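You operate a simulated robot arm through the tools that you are given. There is no shell and no other tool. Be economical: measure what you need, move in short steps, check, and stop when the job is done.

Carry out the task below with a simulated robot arm. There is one attempt and no reset: what you move stays moved.

TASK
Bolt the blue chuck jaw into the cream fixture with the green T-key.
Fine: seat the jaw, then tighten both square bolts; put the key back.
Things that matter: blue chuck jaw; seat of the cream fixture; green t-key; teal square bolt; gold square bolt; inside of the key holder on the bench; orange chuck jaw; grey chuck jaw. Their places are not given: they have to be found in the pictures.

It is judged by the outcome, as a careful person would: the job done as asked, and still so three seconds after it is handed in. It fails if anything else is knocked over, pushed out of place, dropped, spilled or broken.

THE ROBOT
A 6-joint arm with a two-finger parallel gripper, fixed in place. Base frame: the origin is at the foot of the arm, x ahead of it, y to its left, z up; the work surface is at about z = 0.8. Lengths are in m, angles in rad, forces in N, time in s.
With the tool pointing down near the work surface it reaches from about 0.24 to 0.64 m from the base axis. Its first joint turns from -1.152 to 1.152 rad. Payload 2.7 kg.
Tool frame: the origin (TCP) lies between the finger pads and is the grasp point; the fingertips stand 0.023 m ahead of it; z points along the fingers, y is the line along which they close. The gripper opens to 0.094 m. The fingers are 0.038 m wide and 0.01 m thick; the gripper's body (0.054 by 0.096 m) begins 0.039 m behind the TCP.
Orientation is told as [roll, pitch, yaw] about the base's x, y, z axes, in that order, counted from this pose: with the fingers straight down and closing along the base's y, the tool's x points along the base's -x, its y along +y and its z along -z.

THE INTERFACE
- The arm moves only by the tool jog_arm. Its argument "deltas" is a list of rows, each a list of 7 numbers: the shift along the base's x, y, z in m, then the turn, a rotation vector about the base's x, y, z in degrees, then the closure in counts, from 0 (fully open) to 255 (shut). In form: [[dx, dy, dz, ax, ay, az, fingers], ...]. A call has 1 to 20 rows; each row is the pose to reach, as a shift and turn from the pose commanded when the call began. A row lasts 0.2 s, in which the tool goes at most 0.05 m and 0.15 rad; a call with a longer step from one row to the next is refused whole, and so is a gripper value outside its range. A pose out of reach is approached as far as the arm can. The call stops where the force on the tool passes 70 N (or 10 N more than at its start, if that is more) or the arm is blocked; 0.2 s more then pass. The fingers move at their own pace (about 0.045 m/s each) and stop on an object; they squeeze with about 27 N. The grip force told is the motor's: it shows also when the fingers shut on nothing. Time passes only in rows, and 0.2 s behind the last, so rows that repeat a pose let the fingers close. It gives the time, the measured TCP pose, the force on the tool (base axes), the opening and the grip force at its end, in the units of the frame above (readings bear some noise), and new pictures: "views" is both (left out), scene, wrist or none.
- Cameras (640 x 400 px; columns grow to the right, rows downward): "scene" is fixed at [0.084, -0.4461, 1.3926]; the picture's right is [0.65, -0.76, 0.00], its down [-0.52, -0.44, -0.73] and it looks along [0.55, 0.48, -0.68] (base axes); focal length 333 px, centre (320, 200). "wrist" rides on the gripper at [-0.039, 0, -0.044] in the tool frame; the picture's right is [0.00, -1.00, 0.00], its down [0.97, 0.00, -0.24] and it looks along [0.24, 0.00, 0.97] (tool axes); focal length 218 px, centre (320, 200).
- measure_at(camera, pixels): for up to 12 pixels [column, row] of the newest picture of that camera ("zoom" is the newest enlarged one), the place [x, y, z] in the base frame of the surface seen there, good to about 0.002 m. No time passes.
- enlarge(camera, box): a new picture of the part [left, top, right, bottom] of that camera's present view, enlarged. No time passes.
- close_job(): hands the job in; it is judged then, once.

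Work in short steps. Measure before you move; look again where a grasp or a placing could have gone wrong, and mend it. You have 80 turns and 120 pictures in all, those below and enlarged ones among them. Open the gripper and draw the arm clear of the work before you hand the job in, unless the task says otherwise; then end with one line.

The tools are called after "Call:" as a command line: name --pt "numbers of a row" for each row, then --argument value for the rest, lists and objects as JSON in quotes. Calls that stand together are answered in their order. jog_arm: Moves the arm, as the interface text tells. Its arguments: {"type":"object","properties":{"deltas":{"type":"array","items":{"type":"array","items":{"type":"number"}}},"views":{"type":"string","enum":["both","scene","wrist","none"]}},"required":["deltas"]} The other tools are called the same way: measure_at (camera, pixels) gives the place of the surface under pixels of a picture; enlarge (camera, box) takes an enlarged picture of a part of a camera's view; close_job () hands the job in.

At the start:

```text
time_s: 0.0
ee_pos: [0.4013, -0.2095, 1.1486]
ee_rot: [-0.001, 0.002, 0.0]
wrist_force: [0.4, -0.3, -0.2]
gripper_width: 0.094
finger_force: 0.0
```

scene: 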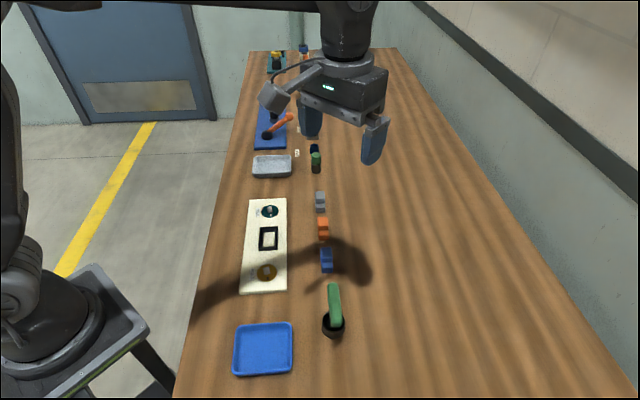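
wrist: 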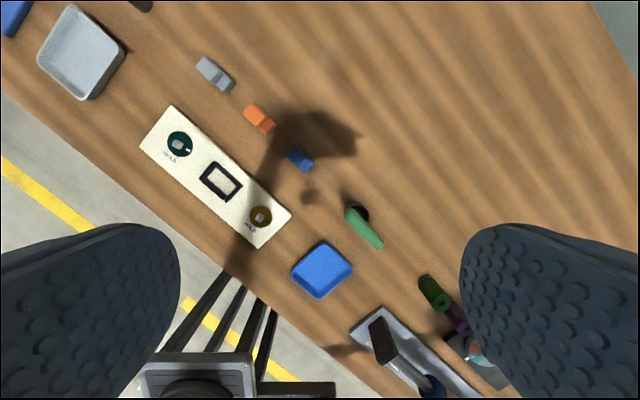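

The pictures show the fixture at scene (265,245), the blue jaw (326,260) and the key (334,310). I enlarge both views to see details.

Call:
enlarge --camera "scene" --box '[220, 180, 380, 280]'

Call:
enlarge --camera "wrist" --box '[120, 60, 400, 280]'

Call:
enlarge --camera "scene" --box '[220, 250, 380, 390]'

Call:
measure_at --camera "scene" --pixels '[[250, 200], [286, 199], [287, 290], [241, 292], [268, 211], [266, 272], [268, 239], [326, 252], [326, 268], [334, 287], [336, 320], [330, 336]]'

```text
4.00 times, centred on (300, 230) of scene
```

zoom: 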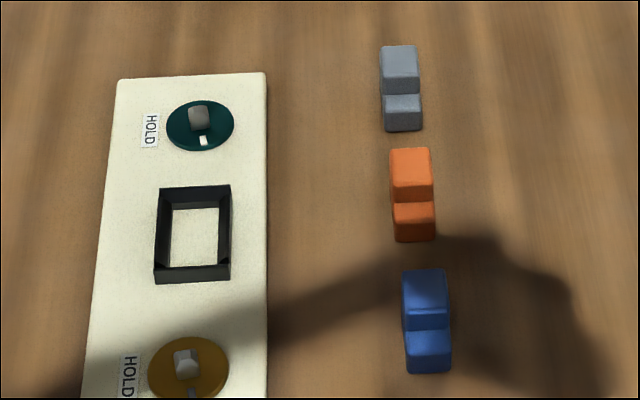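

```text
1.82 times, centred on (260, 170) of wrist
```

zoom: 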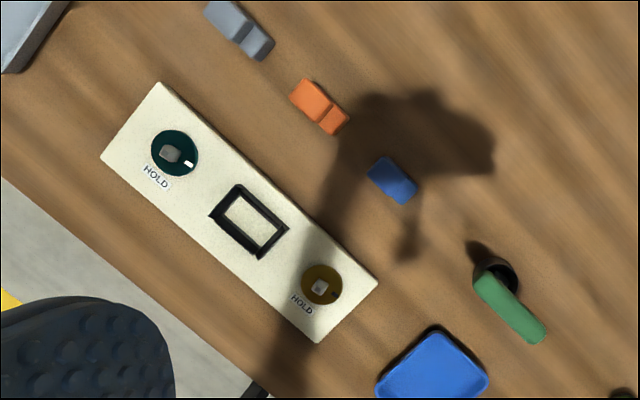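

```text
2.86 times, centred on (300, 320) of scene
```

zoom: 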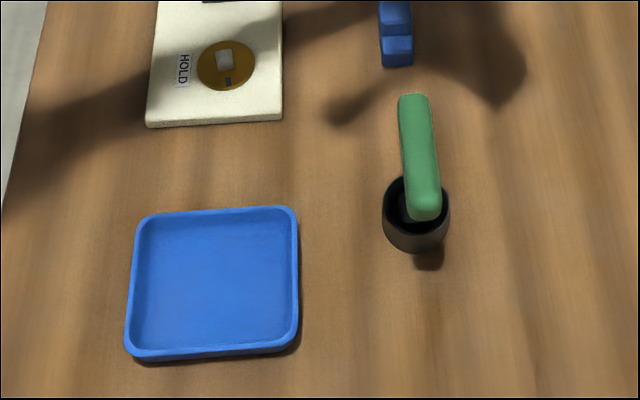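

```text
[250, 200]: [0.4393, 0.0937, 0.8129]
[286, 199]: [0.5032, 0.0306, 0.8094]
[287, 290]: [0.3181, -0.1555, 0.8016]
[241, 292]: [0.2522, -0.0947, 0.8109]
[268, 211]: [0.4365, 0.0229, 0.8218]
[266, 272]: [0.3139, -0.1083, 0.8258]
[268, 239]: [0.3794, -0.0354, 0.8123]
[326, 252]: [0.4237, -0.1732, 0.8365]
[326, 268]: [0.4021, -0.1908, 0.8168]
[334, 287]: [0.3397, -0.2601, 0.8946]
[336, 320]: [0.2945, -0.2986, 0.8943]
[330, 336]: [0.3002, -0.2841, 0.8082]
```

The fixture lies along about 45° with its top at z≈0.812. I bring the wrist camera above it, yawed 45°, for a closer look.

Call:
jog_arm --pt "0 0.02 -0.025 0 0 7.5 0" --pt "0 0.04 -0.05 0 0 15 0" --pt "0 0.06 -0.075 0 0 22.5 0" --pt "0 0.08 -0.1 0 0 30 0" --pt "0 0.1 -0.125 0 0 37.5 0" --pt "0 0.12 -0.148 0 0 45 0"

```text
time_s: 1.4
ee_pos: [0.401, -0.088, 1.0015]
ee_rot: [-0.001, 0.0, 0.79]
wrist_force: [0.2, 0.6, 0.8]
gripper_width: 0.0941
finger_force: 0.0
```

scene: 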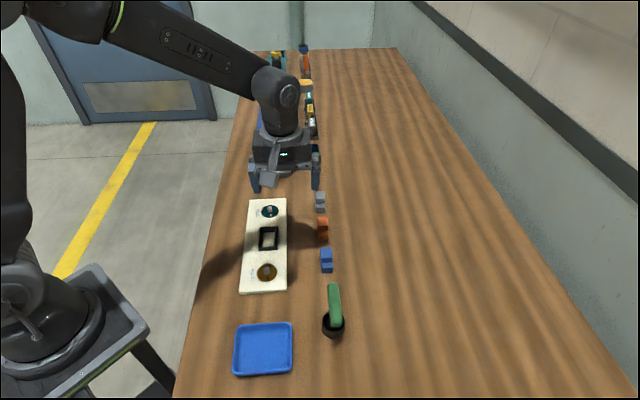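
wrist: 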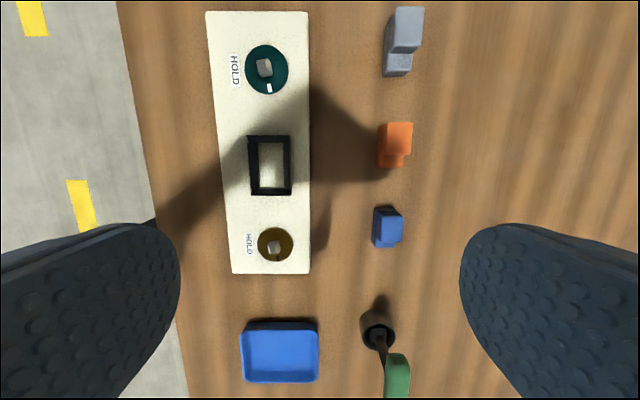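

Call:
enlarge --camera "wrist" --box '[200, 0, 320, 75]'

Call:
enlarge --camera "wrist" --box '[360, 0, 440, 400]'

Call:
measure_at --camera "wrist" --pixels '[[264, 68], [268, 89], [274, 243], [276, 258], [249, 136], [290, 136], [291, 193], [251, 194], [270, 165], [378, 316], [208, 12], [308, 12]]'

Call:
enlarge --camera "wrist" --box '[220, 120, 340, 280]'

Call:
measure_at --camera "wrist" --pixels '[[375, 206], [401, 208], [402, 245], [376, 244], [388, 220], [387, 241], [396, 140], [404, 20], [398, 360], [398, 395], [361, 330], [395, 330]]'

```text
5.33 times, centred on (260, 38) of wrist
```

zoom: 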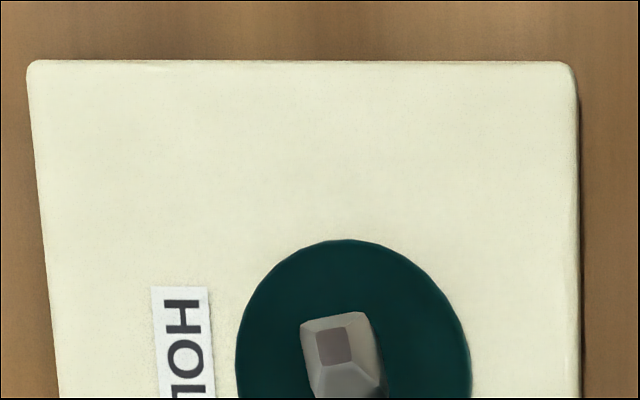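

```text
1.00 times, centred on (400, 200) of wrist
```

zoom: 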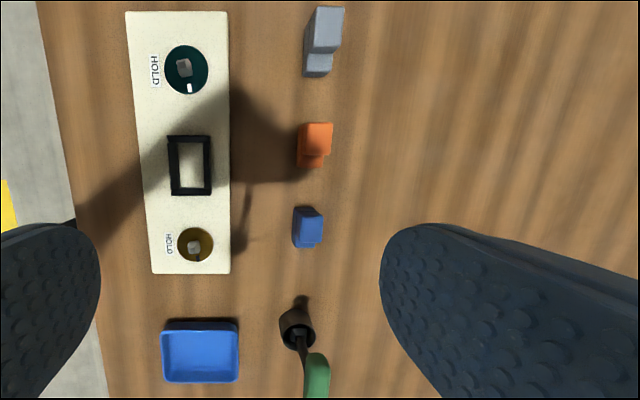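

```text
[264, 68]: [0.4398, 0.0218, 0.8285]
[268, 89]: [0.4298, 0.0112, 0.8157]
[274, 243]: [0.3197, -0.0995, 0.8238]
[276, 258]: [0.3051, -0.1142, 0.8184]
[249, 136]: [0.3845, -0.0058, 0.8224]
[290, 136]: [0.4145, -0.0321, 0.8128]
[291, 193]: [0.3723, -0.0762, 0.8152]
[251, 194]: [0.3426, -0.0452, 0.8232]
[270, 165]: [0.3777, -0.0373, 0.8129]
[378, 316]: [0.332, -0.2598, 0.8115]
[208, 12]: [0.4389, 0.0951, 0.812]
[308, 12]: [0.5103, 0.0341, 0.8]
```

```text
2.50 times, centred on (280, 200) of wrist
```

zoom: 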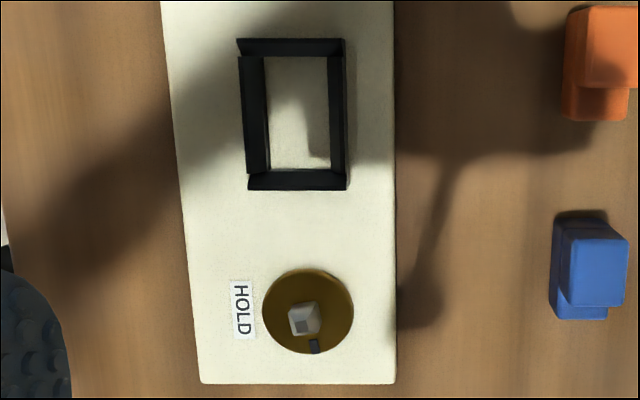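

```text
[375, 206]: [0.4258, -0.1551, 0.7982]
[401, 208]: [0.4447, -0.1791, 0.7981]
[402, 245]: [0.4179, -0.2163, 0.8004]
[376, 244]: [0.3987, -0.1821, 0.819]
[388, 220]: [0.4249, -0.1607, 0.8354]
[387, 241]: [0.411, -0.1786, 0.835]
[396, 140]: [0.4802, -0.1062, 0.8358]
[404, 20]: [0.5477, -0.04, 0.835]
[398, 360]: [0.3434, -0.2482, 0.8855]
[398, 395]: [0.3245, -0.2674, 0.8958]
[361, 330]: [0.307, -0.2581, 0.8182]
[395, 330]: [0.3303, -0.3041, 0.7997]
```

Bolt ticks point toward the near end and HOLD is 90° clockwise from them. I now go above the blue jaw (wrist ~388,225) for a precise look.

Call:
jog_arm --pt "0.005 -0.03 -0.03 0 0 0 0" --pt "0.01 -0.06 -0.055 0 0 0 0" --pt "0.012 -0.095 -0.08 0 0 0 0" --views "wrist"

Call:
enlarge --camera "wrist" --box '[240, 80, 400, 260]'

```text
time_s: 2.2
ee_pos: [0.4145, -0.1822, 0.9168]
ee_rot: [-0.001, -0.001, 0.786]
wrist_force: [0.0, -0.6, 0.2]
gripper_width: 0.094
finger_force: 0.1
```

wrist: 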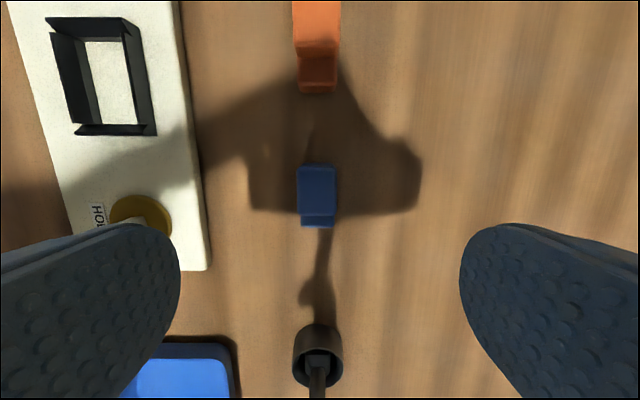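

```text
2.22 times, centred on (320, 170) of wrist
```

zoom: 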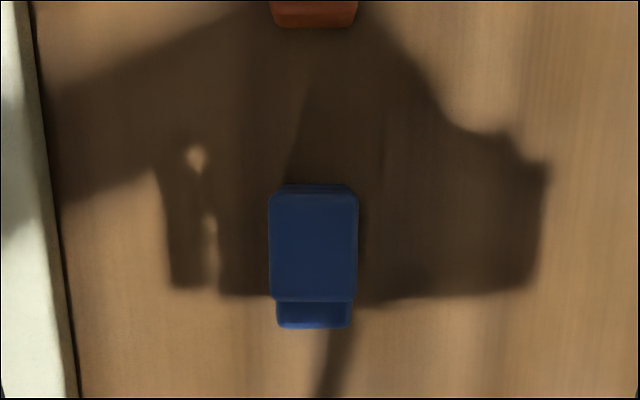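

Call:
measure_at --camera "zoom" --pixels '[[274, 240], [353, 240], [312, 200], [312, 295], [312, 306], [312, 322], [280, 315], [346, 315], [312, 190], [312, 20]]'

Call:
measure_at --camera "wrist" --pixels '[[316, 330], [296, 370], [341, 370], [318, 355], [318, 385], [317, 360], [67, 75], [140, 75], [90, 28], [108, 130], [100, 80], [141, 215]]'

```text
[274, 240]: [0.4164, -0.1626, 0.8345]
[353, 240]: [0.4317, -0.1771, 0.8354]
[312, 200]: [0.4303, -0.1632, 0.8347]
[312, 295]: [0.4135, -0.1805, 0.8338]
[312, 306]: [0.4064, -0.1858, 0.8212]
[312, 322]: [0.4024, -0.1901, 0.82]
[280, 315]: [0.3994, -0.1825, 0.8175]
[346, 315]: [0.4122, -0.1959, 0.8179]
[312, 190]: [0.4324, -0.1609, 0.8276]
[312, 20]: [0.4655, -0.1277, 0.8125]
```

```text
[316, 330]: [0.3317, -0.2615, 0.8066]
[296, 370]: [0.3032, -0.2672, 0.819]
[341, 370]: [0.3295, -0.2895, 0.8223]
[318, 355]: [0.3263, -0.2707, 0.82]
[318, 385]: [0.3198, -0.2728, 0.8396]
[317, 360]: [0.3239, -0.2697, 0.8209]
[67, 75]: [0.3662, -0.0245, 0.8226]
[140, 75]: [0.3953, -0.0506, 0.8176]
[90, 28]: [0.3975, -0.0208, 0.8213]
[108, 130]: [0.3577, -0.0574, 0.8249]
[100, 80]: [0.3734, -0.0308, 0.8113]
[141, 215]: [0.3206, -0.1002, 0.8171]
```

Jaw located: centre ≈(0.418,-0.1755), ~22×44 mm, tall part toward far end. Before grasping, I look straight down on the seat and bolts.

Call:
jog_arm --pt "-0.02 0.04 0.02 0 0 0 0" --pt "-0.04 0.08 0.02 0 0 0 0" --pt "-0.059 0.12 0.02 0 0 0 0" --views "wrist"

Call:
enlarge --camera "wrist" --box '[240, 80, 400, 180]'

```text
time_s: 3.0
ee_pos: [0.3524, -0.0636, 0.9358]
ee_rot: [0.001, -0.002, 0.785]
wrist_force: [-0.4, 0.0, -0.7]
gripper_width: 0.0941
finger_force: 0.0
```

wrist: 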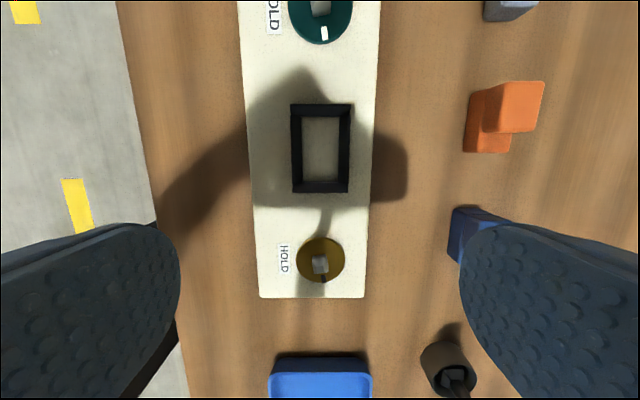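

```text
4.00 times, centred on (320, 130) of wrist
```

zoom: 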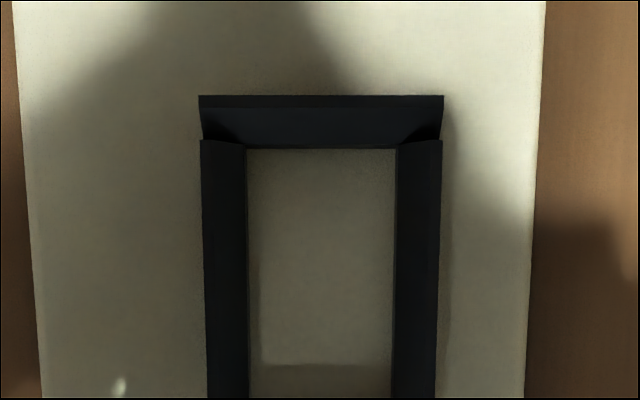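

Call:
measure_at --camera "zoom" --pixels '[[252, 260], [390, 260], [320, 152], [320, 142], [320, 104], [210, 260], [240, 260], [402, 260], [432, 260]]'

Call:
enlarge --camera "wrist" --box '[240, 160, 400, 300]'

Call:
measure_at --camera "wrist" --pixels '[[320, 178], [320, 182], [320, 186], [320, 191], [320, 262], [319, 267], [320, 270], [345, 260], [297, 260], [320, 239], [320, 281], [322, 8]]'

```text
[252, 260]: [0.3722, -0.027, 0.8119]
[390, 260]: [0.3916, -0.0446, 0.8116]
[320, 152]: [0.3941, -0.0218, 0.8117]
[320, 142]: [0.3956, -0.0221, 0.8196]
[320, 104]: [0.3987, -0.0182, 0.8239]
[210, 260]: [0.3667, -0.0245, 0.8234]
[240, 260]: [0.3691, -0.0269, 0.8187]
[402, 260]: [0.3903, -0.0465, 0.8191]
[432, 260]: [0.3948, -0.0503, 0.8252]
```

```text
2.86 times, centred on (320, 230) of wrist
```

zoom: 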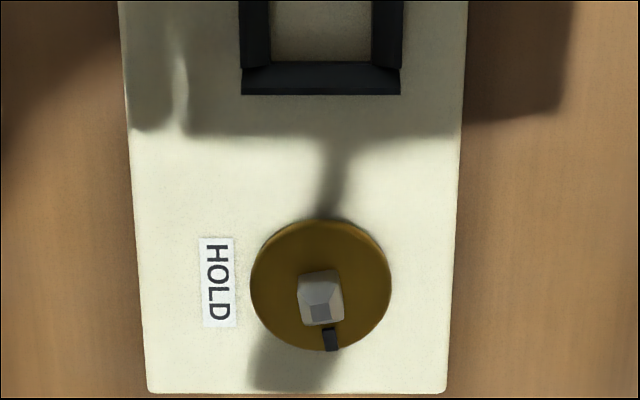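

```text
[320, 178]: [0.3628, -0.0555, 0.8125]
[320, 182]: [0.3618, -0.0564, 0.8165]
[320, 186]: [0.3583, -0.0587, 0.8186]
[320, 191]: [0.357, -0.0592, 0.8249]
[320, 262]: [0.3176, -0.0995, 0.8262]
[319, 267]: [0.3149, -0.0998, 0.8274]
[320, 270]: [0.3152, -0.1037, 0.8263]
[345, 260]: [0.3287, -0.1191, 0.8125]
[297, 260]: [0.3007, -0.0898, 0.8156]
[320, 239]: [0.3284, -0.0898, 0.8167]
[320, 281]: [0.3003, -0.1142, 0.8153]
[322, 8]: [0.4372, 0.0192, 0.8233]
```

Seat centre ≈(0.379,-0.039), floor 26×46 mm with sloped lead-in, rim top 0.825. Now hover over the blue jaw.

Call:
jog_arm --pt "0.023 -0.036 -0.013 0 0 0 0" --pt "0.046 -0.072 -0.026 0 0 0 60" --pt "0.0682 -0.1077 -0.04 0 0 0 60" --pt "0.0682 -0.1077 -0.04 0 0 0 60" --views "wrist"

```text
time_s: 4.0
ee_pos: [0.4214, -0.1726, 0.9028]
ee_rot: [-0.001, -0.001, 0.786]
wrist_force: [-0.2, 0.2, -0.8]
gripper_width: 0.0717
finger_force: 0.1
```

wrist: 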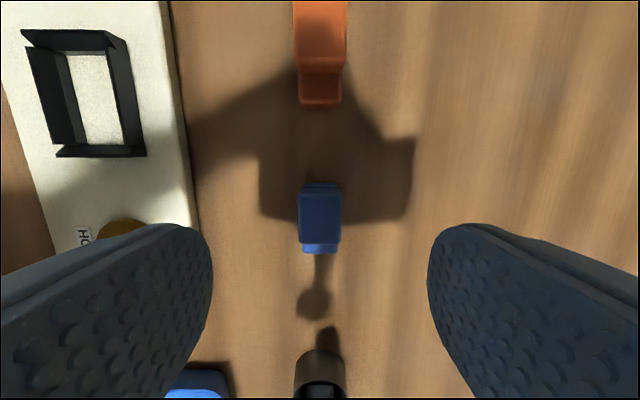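

Jaw is centred at column 320 between the fingers. Descend to TCP z≈0.840 and check.

Call:
jog_arm --pt "0 0 -0.02 0 0 0 60" --pt "0 0 -0.04 0 0 0 60" --pt "0 0 -0.06 0 0 0 60" --pt "0 0 -0.06 0 0 0 60" --views "wrist"

```text
time_s: 5.0
ee_pos: [0.4242, -0.1732, 0.841]
ee_rot: [-0.001, 0.0, 0.786]
wrist_force: [0.7, 0.9, -0.2]
gripper_width: 0.0719
finger_force: 0.2
```

wrist: 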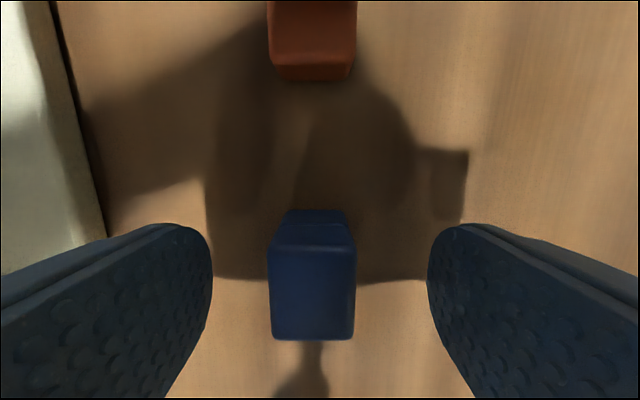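

Jaw is ~2 mm left of centre; correct and close.

Call:
jog_arm --pt "-0.0013 0.0013 0 0 0 0 60" --pt "-0.0013 0.0013 0 0 0 0 255" --pt "-0.0013 0.0013 0 0 0 0 255" --pt "-0.0013 0.0013 0 0 0 0 255" --pt "-0.0013 0.0013 0 0 0 0 255" --pt "-0.0013 0.0013 0 0 0 0 255" --views "none"

Call:
jog_arm --pt "0 0 0.02 0 0 0 255" --pt "0 0 0.05 0 0 0 255" --pt "0 0 0.07 0 0 0 255" --pt "0 0 0.07 0 0 0 255"

```text
time_s: 6.4
ee_pos: [0.4211, -0.1713, 0.8407]
ee_rot: [0.001, -0.001, 0.787]
wrist_force: [0.7, 0.0, 0.7]
gripper_width: 0.0236
finger_force: 27.2
```

```text
time_s: 7.4
ee_pos: [0.42, -0.1701, 0.9114]
ee_rot: [0.0, -0.002, 0.785]
wrist_force: [0.8, 0.0, -2.6]
gripper_width: 0.0239
finger_force: 27.0
```

scene: 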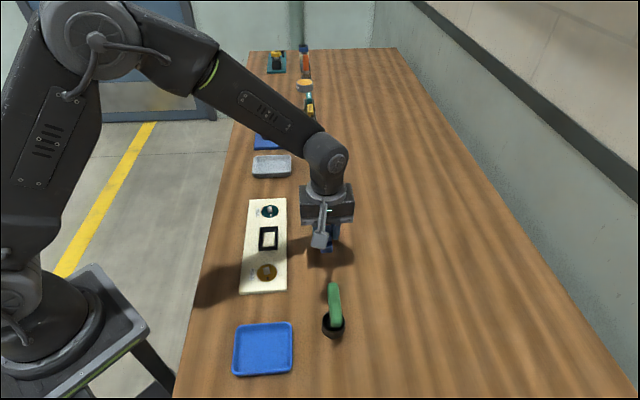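
wrist: 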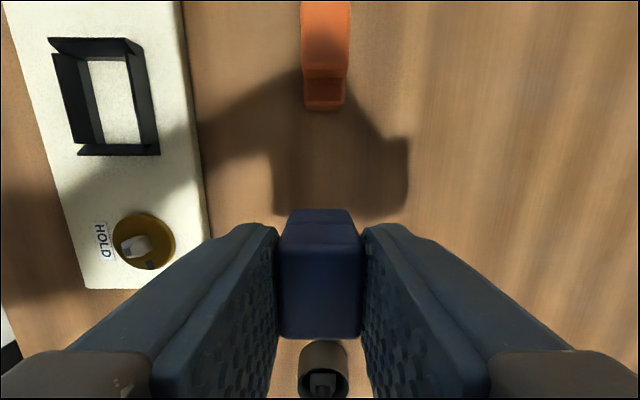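

Jaw held (23.6 mm). Move over the seat at this height.

Call:
jog_arm --pt "-0.01 0.035 0 0 0 0 255" --pt "-0.02 0.07 0 0 0 0 255" --pt "-0.03 0.105 0 0 0 0 255" --pt "-0.0386 0.1356 0 0 0 0 255" --pt "-0.0386 0.1356 -0.02 0 0 0 255" --pt "-0.0386 0.1356 -0.03 0 0 0 255" --pt "-0.0386 0.1356 -0.03 0 0 0 255"

Call:
enlarge --camera "scene" --box '[230, 190, 310, 260]'

```text
time_s: 9.0
ee_pos: [0.3808, -0.0359, 0.878]
ee_rot: [-0.001, -0.002, 0.783]
wrist_force: [-0.2, 0.4, -3.1]
gripper_width: 0.0236
finger_force: 27.2
```

scene: 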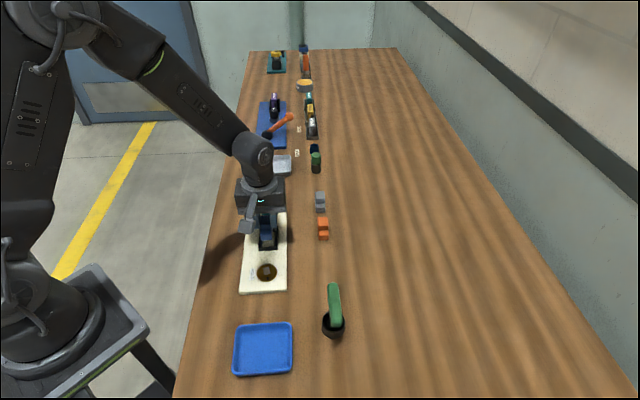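
wrist: 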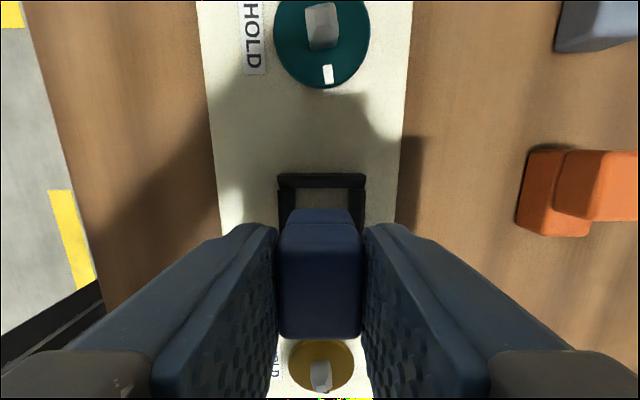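

```text
5.71 times, centred on (270, 225) of scene
```

zoom: 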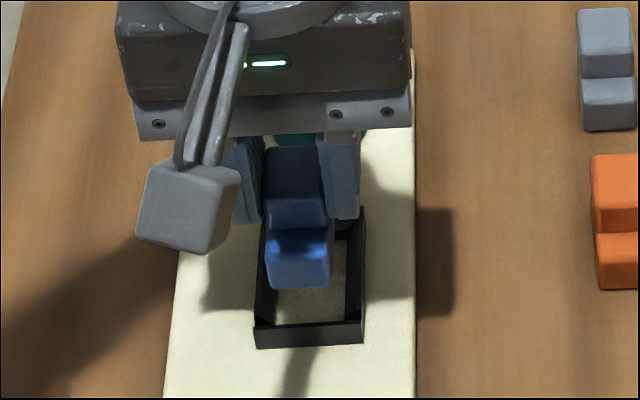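

Call:
measure_at --camera "zoom" --pixels '[[300, 250], [300, 270], [300, 284], [295, 190], [320, 250], [305, 335], [305, 322], [272, 270]]'

Call:
measure_at --camera "wrist" --pixels '[[320, 215], [320, 240], [320, 260], [320, 300], [300, 212], [350, 212], [320, 200], [320, 180]]'

```text
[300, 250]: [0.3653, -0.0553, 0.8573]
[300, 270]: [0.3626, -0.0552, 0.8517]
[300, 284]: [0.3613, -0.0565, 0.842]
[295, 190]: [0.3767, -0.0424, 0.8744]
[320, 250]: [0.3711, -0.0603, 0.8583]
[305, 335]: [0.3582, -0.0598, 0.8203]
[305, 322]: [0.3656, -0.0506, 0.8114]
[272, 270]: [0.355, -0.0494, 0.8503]
```

```text
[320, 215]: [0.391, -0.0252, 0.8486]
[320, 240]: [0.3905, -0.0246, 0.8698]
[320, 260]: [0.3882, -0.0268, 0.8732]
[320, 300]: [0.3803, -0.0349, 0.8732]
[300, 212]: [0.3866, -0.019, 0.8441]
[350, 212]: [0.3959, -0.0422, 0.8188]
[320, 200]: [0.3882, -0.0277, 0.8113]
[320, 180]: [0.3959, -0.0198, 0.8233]
```

Jaw centre is at u 0.2376 vs seat 0.2402: shift +2.4 mm along the fixture, then lower gently.

Call:
jog_arm --pt "0.0021 0.0014 0 0 0 0 255" --pt "0.0021 0.0014 0 0 0 0 255" --pt "0.0021 0.0014 -0.006 0 0 0 255" --pt "0.0021 0.0014 -0.012 0 0 0 255" --pt "0.0021 0.0014 -0.017 0 0 0 255" --pt "0.0021 0.0014 -0.021 0 0 0 255" --pt "0.0021 0.0014 -0.024 0 0 0 255" --pt "0.0021 0.0014 -0.026 0 0 0 255" --pt "0.0021 0.0014 -0.026 0 0 0 255"

Call:
enlarge --camera "scene" --box '[230, 190, 310, 260]'

```text
time_s: 11.0
ee_pos: [0.3848, -0.0336, 0.8538]
ee_rot: [-0.001, 0.0, 0.786]
wrist_force: [-0.2, -0.9, -1.2]
gripper_width: 0.0238
finger_force: 27.5
```

scene: 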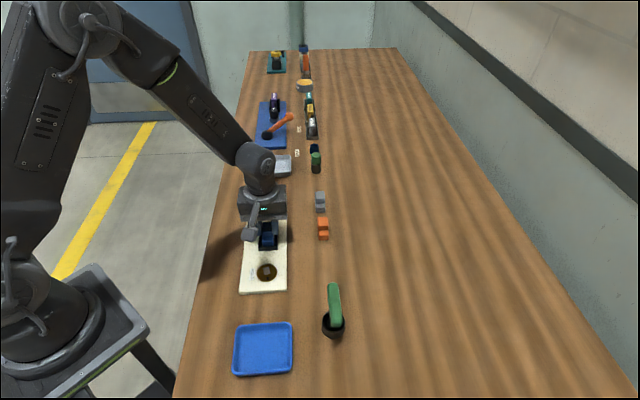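
wrist: 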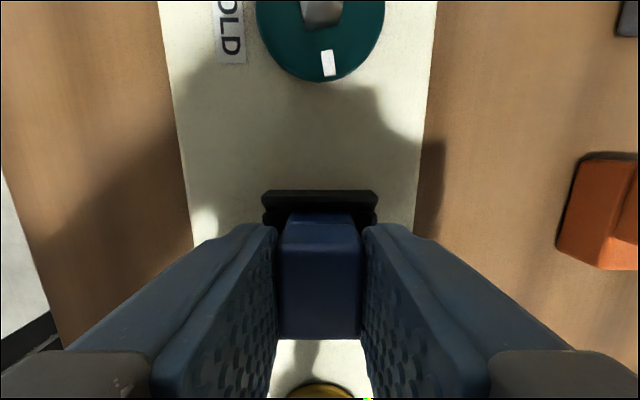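

```text
5.71 times, centred on (270, 225) of scene
```

zoom: 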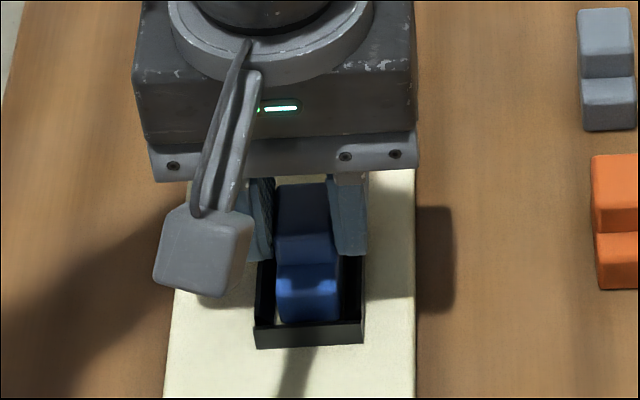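

The jaw is inside the rim with about 1 mm to go. Press down slightly, then open and rise.

Call:
jog_arm --pt "0 0 -0.001 0 0 0 255" --pt "0 0 -0.002 0 0 0 255" --pt "0 0 -0.002 0 0 0 255" --views "none"

Call:
jog_arm --pt "0 0 0 0 0 0 100" --pt "0 0 0 0 0 0 100" --pt "0 0 0 0 0 0 100" --pt "0 0 0.02 0 0 0 100" --pt "0 0 0.05 0 0 0 100" --pt "0 0 0.08 0 0 0 100" --pt "0 0 0.08 0 0 0 100"

Call:
enlarge --camera "wrist" --box '[240, 0, 400, 400]'

```text
time_s: 11.8
ee_pos: [0.385, -0.0334, 0.8527]
ee_rot: [-0.002, -0.003, 0.786]
wrist_force: [-7.7, 5.2, 24.4]
gripper_width: 0.0236
finger_force: 27.0
```

```text
time_s: 13.4
ee_pos: [0.3831, -0.0343, 0.9315]
ee_rot: [0.001, 0.001, 0.784]
wrist_force: [0.3, 0.1, -0.3]
gripper_width: 0.0571
finger_force: 0.1
```

scene: 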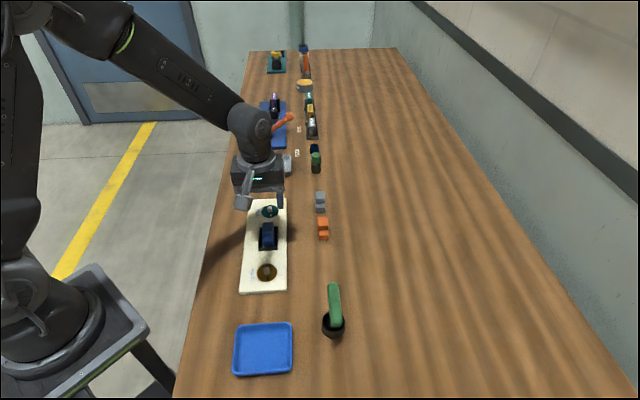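
wrist: 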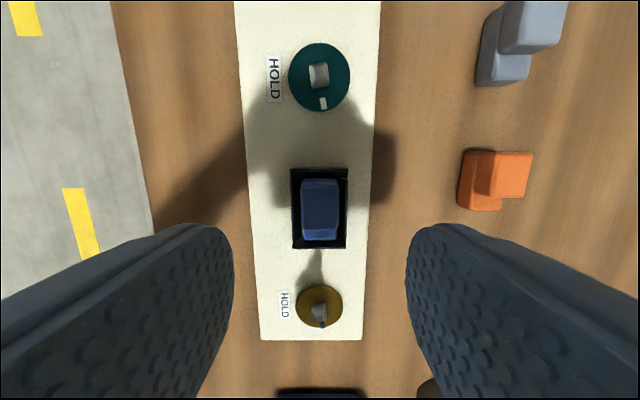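

```text
1.00 times, centred on (320, 200) of wrist
```

zoom: 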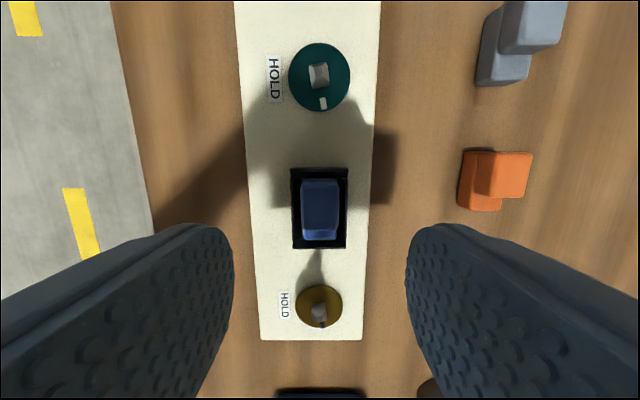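

Jaw is seated. The teal bolt (319,75) is nearly under the camera, so I enlarge it for centre and angle.

Call:
enlarge --camera "wrist" --box '[264, 40, 376, 110]'

Call:
measure_at --camera "zoom" --pixels '[[145, 200], [490, 200], [320, 20], [320, 395], [315, 200], [336, 365], [275, 150], [340, 140], [350, 255], [285, 270], [318, 160], [320, 240]]'

Call:
measure_at --camera "wrist" --pixels '[[320, 190], [320, 230], [320, 308], [320, 316]]'

```text
5.71 times, centred on (320, 75) of wrist
```

zoom: 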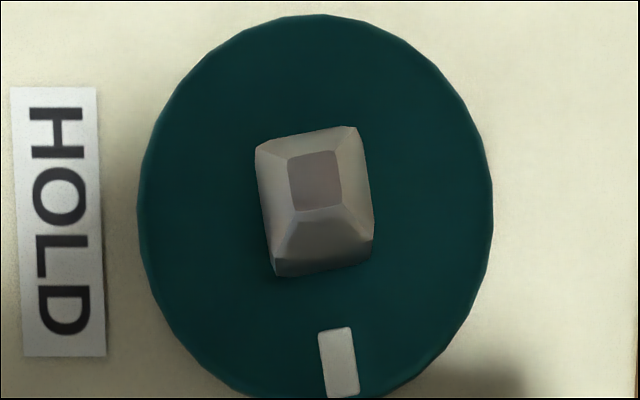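

```text
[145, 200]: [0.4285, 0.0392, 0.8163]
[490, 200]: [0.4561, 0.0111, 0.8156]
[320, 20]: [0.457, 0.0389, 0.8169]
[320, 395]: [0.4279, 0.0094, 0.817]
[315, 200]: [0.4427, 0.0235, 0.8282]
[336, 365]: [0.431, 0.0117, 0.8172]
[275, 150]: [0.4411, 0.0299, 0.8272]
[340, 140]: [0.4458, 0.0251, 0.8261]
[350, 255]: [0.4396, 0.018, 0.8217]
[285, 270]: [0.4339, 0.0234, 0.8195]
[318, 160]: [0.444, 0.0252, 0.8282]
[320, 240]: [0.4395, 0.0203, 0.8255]
```

```text
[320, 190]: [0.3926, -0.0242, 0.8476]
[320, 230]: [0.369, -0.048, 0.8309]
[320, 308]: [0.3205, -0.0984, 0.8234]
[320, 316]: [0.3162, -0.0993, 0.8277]
```

Jaw top 0.8476, so it sits on the seat floor. Teal bolt centre (0.4425,0.0246), gold ≈(0.3152,-0.103), both ~8° CCW of the fixture axis. Now look at the key from above.

Call:
jog_arm --pt "0 -0.02 0.035 0 0 0 60" --pt "-0.015 -0.065 0.067 0 0 0 60" --pt "-0.03 -0.11 0.067 0 0 0 60" --pt "-0.045 -0.155 0.067 0 0 0 60" --pt "-0.06 -0.2 0.067 0 0 0 60" --pt "-0.075 -0.235 0.067 0 0 0 60" --pt "-0.0913 -0.2666 0.067 0 0 0 60" --pt "-0.0913 -0.2666 0.067 0 0 0 60"

Call:
enlarge --camera "wrist" --box '[240, 80, 400, 200]'

```text
refused: row 2 steps farther than a row can; nothing moved
```

```text
3.33 times, centred on (320, 140) of wrist
```

zoom: 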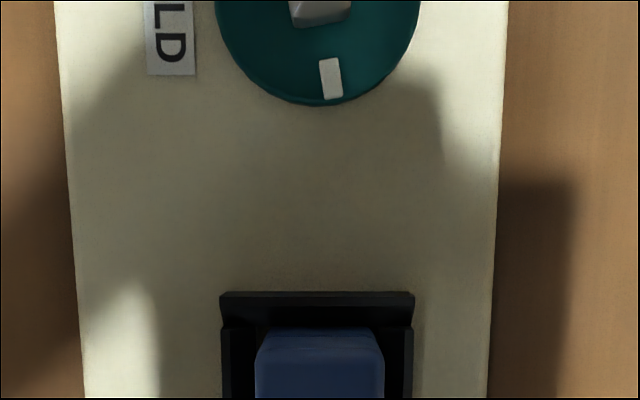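

Refused for step length; resend with smaller steps.

Call:
jog_arm --pt "0 -0.01 0.035 0 0 0 60" --pt "-0.01 -0.04 0.067 0 0 0 60" --pt "-0.025 -0.08 0.067 0 0 0 60" --pt "-0.04 -0.12 0.067 0 0 0 60" --pt "-0.055 -0.16 0.067 0 0 0 60" --pt "-0.07 -0.2 0.067 0 0 0 60" --pt "-0.08 -0.235 0.067 0 0 0 60" --pt "-0.0913 -0.2666 0.067 0 0 0 60" --pt "-0.0913 -0.2666 0.067 0 0 0 60"

Call:
enlarge --camera "wrist" --box '[240, 80, 400, 200]'

```text
time_s: 15.4
ee_pos: [0.2924, -0.302, 1.0004]
ee_rot: [-0.001, 0.0, 0.785]
wrist_force: [0.1, 0.4, -0.4]
gripper_width: 0.0721
finger_force: 0.1
```

scene: 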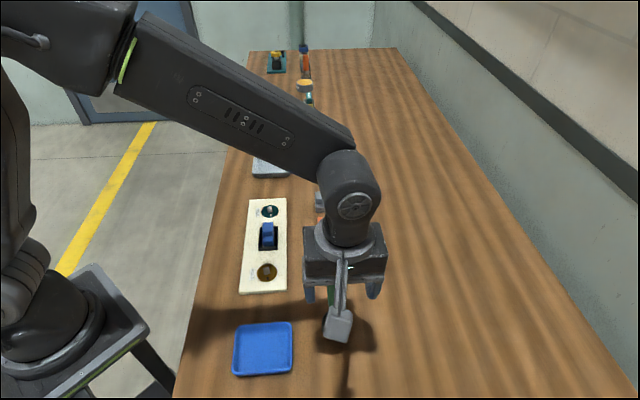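
wrist: 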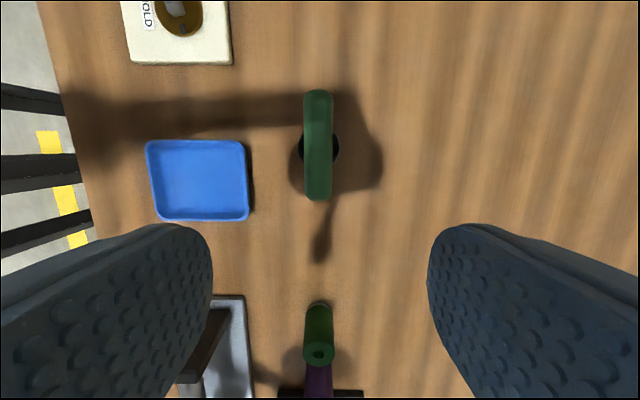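

```text
3.33 times, centred on (320, 140) of wrist
```

zoom: 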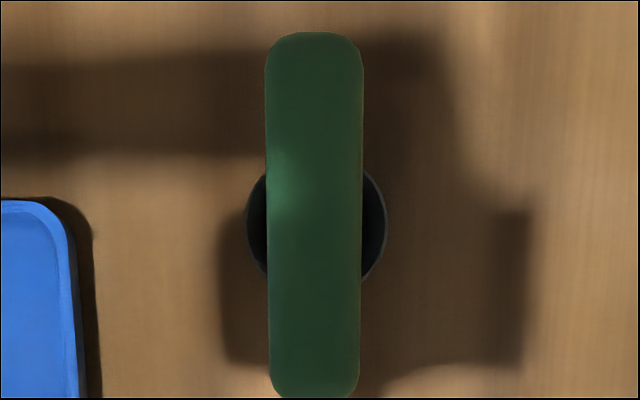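

Call:
measure_at --camera "wrist" --pixels '[[306, 145], [331, 145], [318, 93], [317, 197], [318, 145], [302, 160], [336, 160], [318, 312], [318, 350], [318, 380]]'

Call:
measure_at --camera "zoom" --pixels '[[258, 180], [374, 180], [258, 265], [374, 265], [251, 225], [384, 225]]'

```text
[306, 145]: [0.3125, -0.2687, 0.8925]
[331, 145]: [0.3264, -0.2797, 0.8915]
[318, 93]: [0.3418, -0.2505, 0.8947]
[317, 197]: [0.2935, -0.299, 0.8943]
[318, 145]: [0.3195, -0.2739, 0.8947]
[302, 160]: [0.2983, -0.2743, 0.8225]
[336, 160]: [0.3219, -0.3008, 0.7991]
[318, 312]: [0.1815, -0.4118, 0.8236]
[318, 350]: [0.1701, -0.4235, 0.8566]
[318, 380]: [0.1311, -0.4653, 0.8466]
```

```text
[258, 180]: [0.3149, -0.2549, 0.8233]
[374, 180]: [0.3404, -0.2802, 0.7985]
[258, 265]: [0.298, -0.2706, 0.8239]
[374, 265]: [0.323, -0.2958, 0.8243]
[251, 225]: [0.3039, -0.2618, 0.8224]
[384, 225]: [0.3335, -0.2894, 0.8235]
```

Key upright, centre ≈(0.318,-0.275), handle 70×18 mm, top z 0.8947, aligned with yaw 45°. Move above and down to grasp.

Call:
jog_arm --pt "0.0248 0.0252 -0.01 0 0 0 60" --pt "0.0248 0.0252 -0.04 0 0 0 60" --pt "0.0248 0.0252 -0.065 0 0 0 60" --pt "0.0248 0.0252 -0.065 0 0 0 60" --views "wrist"

```text
time_s: 16.4
ee_pos: [0.3182, -0.2765, 0.9367]
ee_rot: [-0.001, -0.002, 0.785]
wrist_force: [-0.4, -0.1, -0.9]
gripper_width: 0.0719
finger_force: 0.0
```

wrist: 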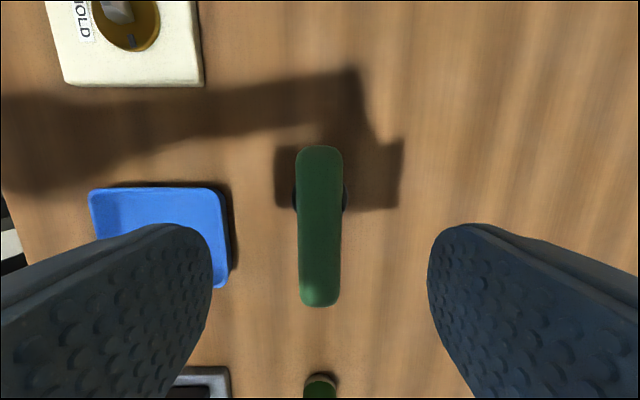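

Call:
jog_arm --pt "0 0 -0.02 0 0 0 60" --pt "0 0 -0.04 0 0 0 60" --pt "0 0 -0.049 0 0 0 60" --pt "0 0 -0.049 0 0 0 60"

Call:
enlarge --camera "scene" --box '[280, 250, 400, 350]'

```text
time_s: 17.4
ee_pos: [0.3171, -0.2757, 0.8847]
ee_rot: [-0.001, -0.001, 0.787]
wrist_force: [0.0, 0.1, 0.3]
gripper_width: 0.0718
finger_force: 0.0
```

scene: 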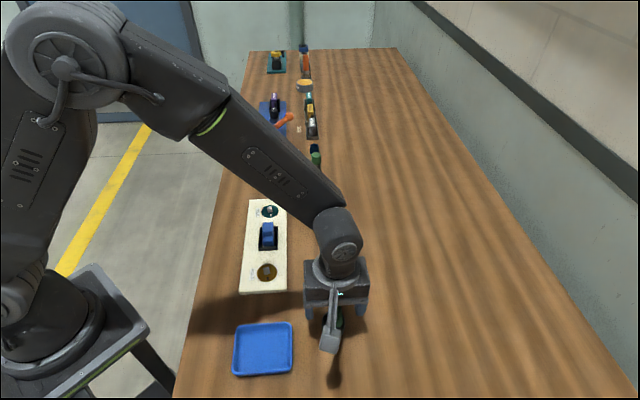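
wrist: 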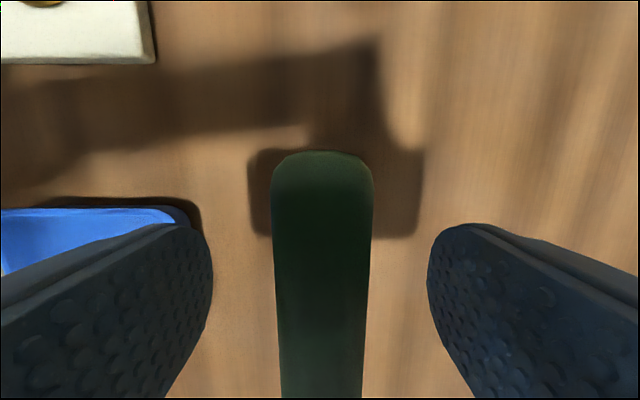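

```text
4.00 times, centred on (340, 300) of scene
```

zoom: 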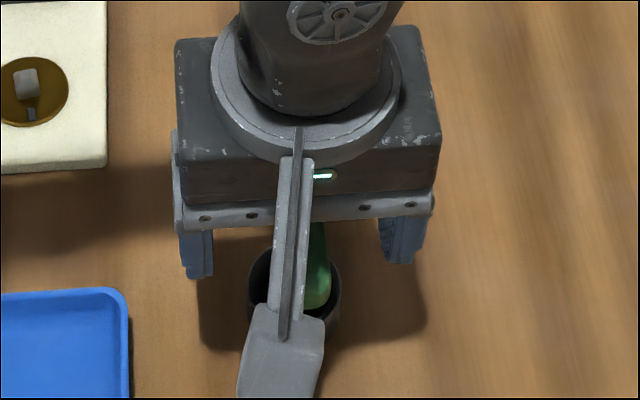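

Handle centred between the fingers. Close, then lift 0.10.

Call:
jog_arm --pt "0 0 0 0 0 0 255" --pt "0 0 0 0 0 0 255" --pt "0 0 0 0 0 0 255" --pt "0 0 0 0 0 0 255" --pt "0 0 0 0 0 0 255" --views "none"

Call:
jog_arm --pt "0 0 0.02 0 0 0 255" --pt "0 0 0.04 0 0 0 255" --pt "0 0 0.06 0 0 0 255" --pt "0 0 0.085 0 0 0 255" --pt "0 0 0.11 0 0 0 255" --pt "0 0 0.11 0 0 0 255"

Call:
enlarge --camera "scene" --box '[280, 240, 400, 340]'

```text
time_s: 18.6
ee_pos: [0.3186, -0.276, 0.8845]
ee_rot: [0.001, 0.0, 0.785]
wrist_force: [-0.5, -0.6, 0.0]
gripper_width: 0.0196
finger_force: 27.2
```

```text
time_s: 20.0
ee_pos: [0.3157, -0.2778, 0.9948]
ee_rot: [0.0, 0.001, 0.785]
wrist_force: [0.5, -0.2, -1.8]
gripper_width: 0.0197
finger_force: 27.6
```

scene: 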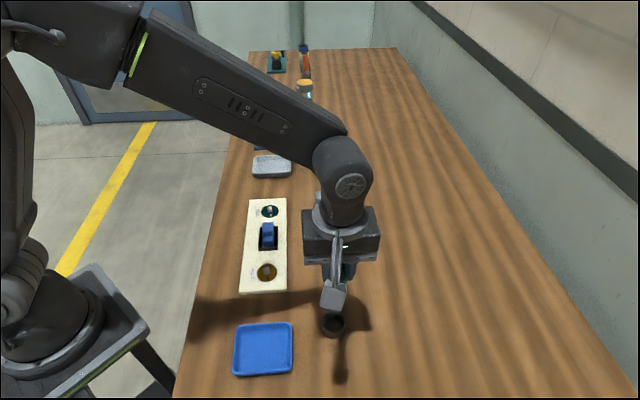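
wrist: 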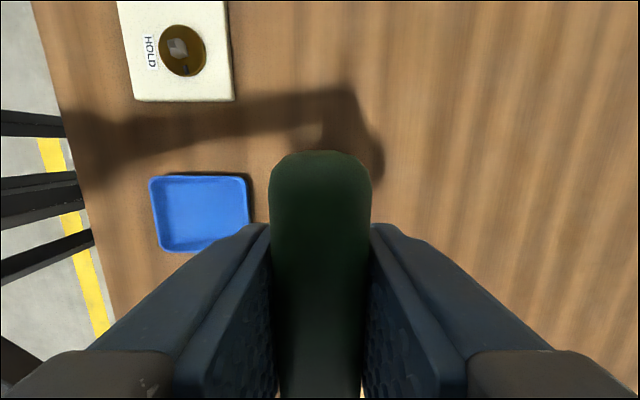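

```text
4.00 times, centred on (340, 290) of scene
```

zoom: 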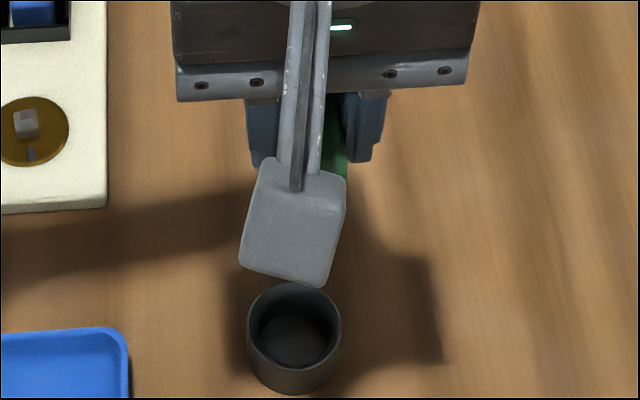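

Key is lifted. I check the grey box hanging on the gripper side and the empty holder floor to know clearances.

Call:
measure_at --camera "zoom" --pixels '[[292, 190], [292, 275], [250, 265], [325, 285], [340, 185], [292, 345], [292, 290], [333, 165], [250, 340], [340, 340], [292, 380]]'

```text
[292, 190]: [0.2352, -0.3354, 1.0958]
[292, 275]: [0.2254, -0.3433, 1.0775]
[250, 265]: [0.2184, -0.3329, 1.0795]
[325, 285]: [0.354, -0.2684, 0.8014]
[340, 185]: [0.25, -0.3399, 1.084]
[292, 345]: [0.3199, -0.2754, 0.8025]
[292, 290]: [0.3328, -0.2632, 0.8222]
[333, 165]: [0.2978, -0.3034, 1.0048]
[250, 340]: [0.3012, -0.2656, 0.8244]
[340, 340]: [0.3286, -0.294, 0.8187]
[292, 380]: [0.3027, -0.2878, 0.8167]
```

Holder floor at 0.8025, so key bottom ≈ TCP−0.082. Travel above the gold bolt, with yaw 0 temporarily so the scene camera can see the stem.

Call:
jog_arm --pt "0 0.03 0 0 0 -7.5 255" --pt "-0.001 0.06 0 0 0 -15 255" --pt "-0.002 0.09 0 0 0 -22.5 255" --pt "-0.003 0.12 0 0 0 -30 255" --pt "-0.003 0.15 0 0 0 -37.5 255" --pt "-0.003 0.1724 0 0 0 -45 255" --pt "-0.003 0.1724 0 0 0 -45 255"

Call:
enlarge --camera "scene" --box '[200, 180, 340, 300]'

```text
time_s: 21.6
ee_pos: [0.3142, -0.1027, 0.9966]
ee_rot: [0.0, -0.001, -0.001]
wrist_force: [0.4, -0.1, -1.6]
gripper_width: 0.0195
finger_force: 27.3
```

scene: 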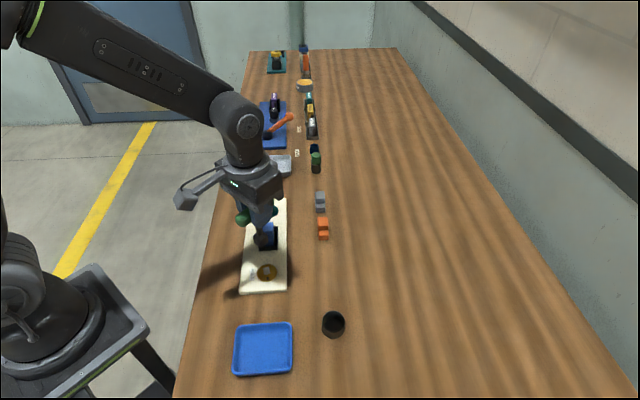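
wrist: 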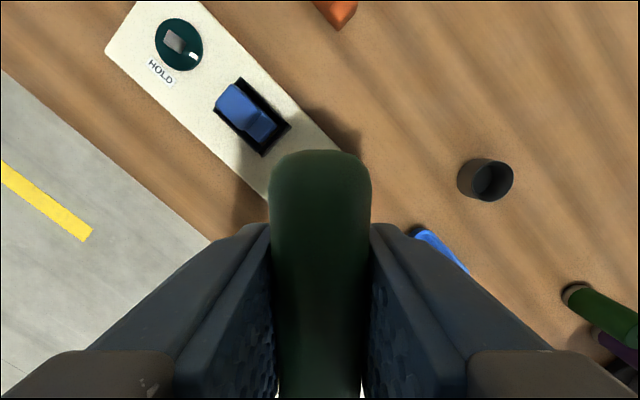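

```text
3.33 times, centred on (270, 240) of scene
```

zoom: 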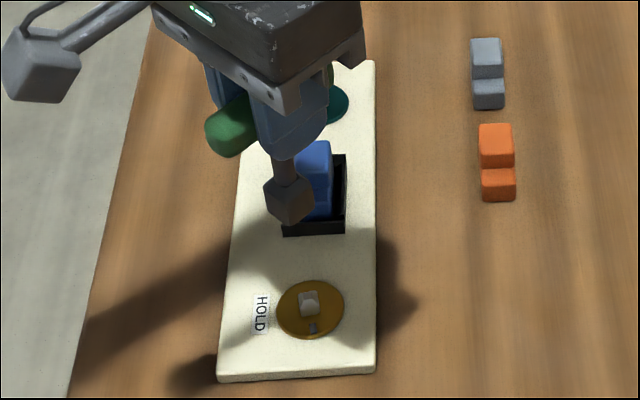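

The stem and square socket at zoom (288,195) are visible; measure it closely.

Call:
enlarge --camera "scene" --box '[245, 215, 285, 250]'

Call:
measure_at --camera "zoom" --pixels '[[290, 70], [230, 130], [290, 150], [345, 150], [320, 220], [285, 245], [345, 230], [225, 200], [255, 180], [335, 180]]'

```text
11.43 times, centred on (265, 232) of scene
```

zoom: 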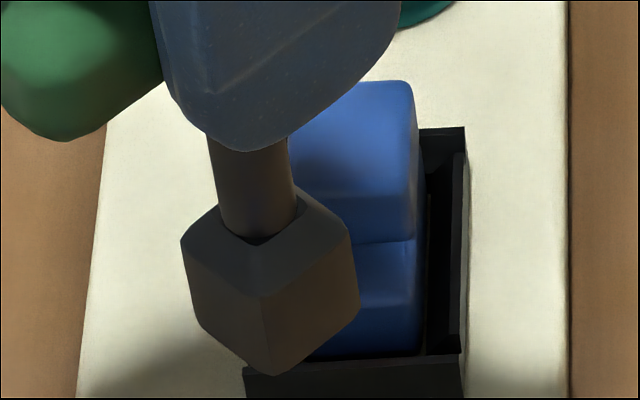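

```text
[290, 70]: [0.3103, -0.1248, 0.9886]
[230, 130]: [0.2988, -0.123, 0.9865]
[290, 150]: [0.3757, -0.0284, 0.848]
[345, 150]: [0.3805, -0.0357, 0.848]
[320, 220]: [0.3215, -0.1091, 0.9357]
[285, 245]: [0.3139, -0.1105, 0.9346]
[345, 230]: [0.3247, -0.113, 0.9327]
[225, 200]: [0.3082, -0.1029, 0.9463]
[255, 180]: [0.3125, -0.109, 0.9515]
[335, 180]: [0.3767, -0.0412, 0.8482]
```

Call:
measure_at --camera "zoom" --pixels '[[190, 245], [260, 285], [345, 232], [225, 290], [310, 300], [266, 360], [205, 325], [350, 300], [250, 200], [220, 270], [315, 270]]'

```text
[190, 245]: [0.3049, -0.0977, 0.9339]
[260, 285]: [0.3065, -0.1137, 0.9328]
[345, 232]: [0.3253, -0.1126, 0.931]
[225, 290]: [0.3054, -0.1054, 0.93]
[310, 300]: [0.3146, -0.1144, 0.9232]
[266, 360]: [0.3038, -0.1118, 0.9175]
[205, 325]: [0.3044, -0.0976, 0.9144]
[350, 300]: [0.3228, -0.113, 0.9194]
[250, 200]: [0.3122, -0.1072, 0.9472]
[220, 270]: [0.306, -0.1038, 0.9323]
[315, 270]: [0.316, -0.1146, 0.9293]
```

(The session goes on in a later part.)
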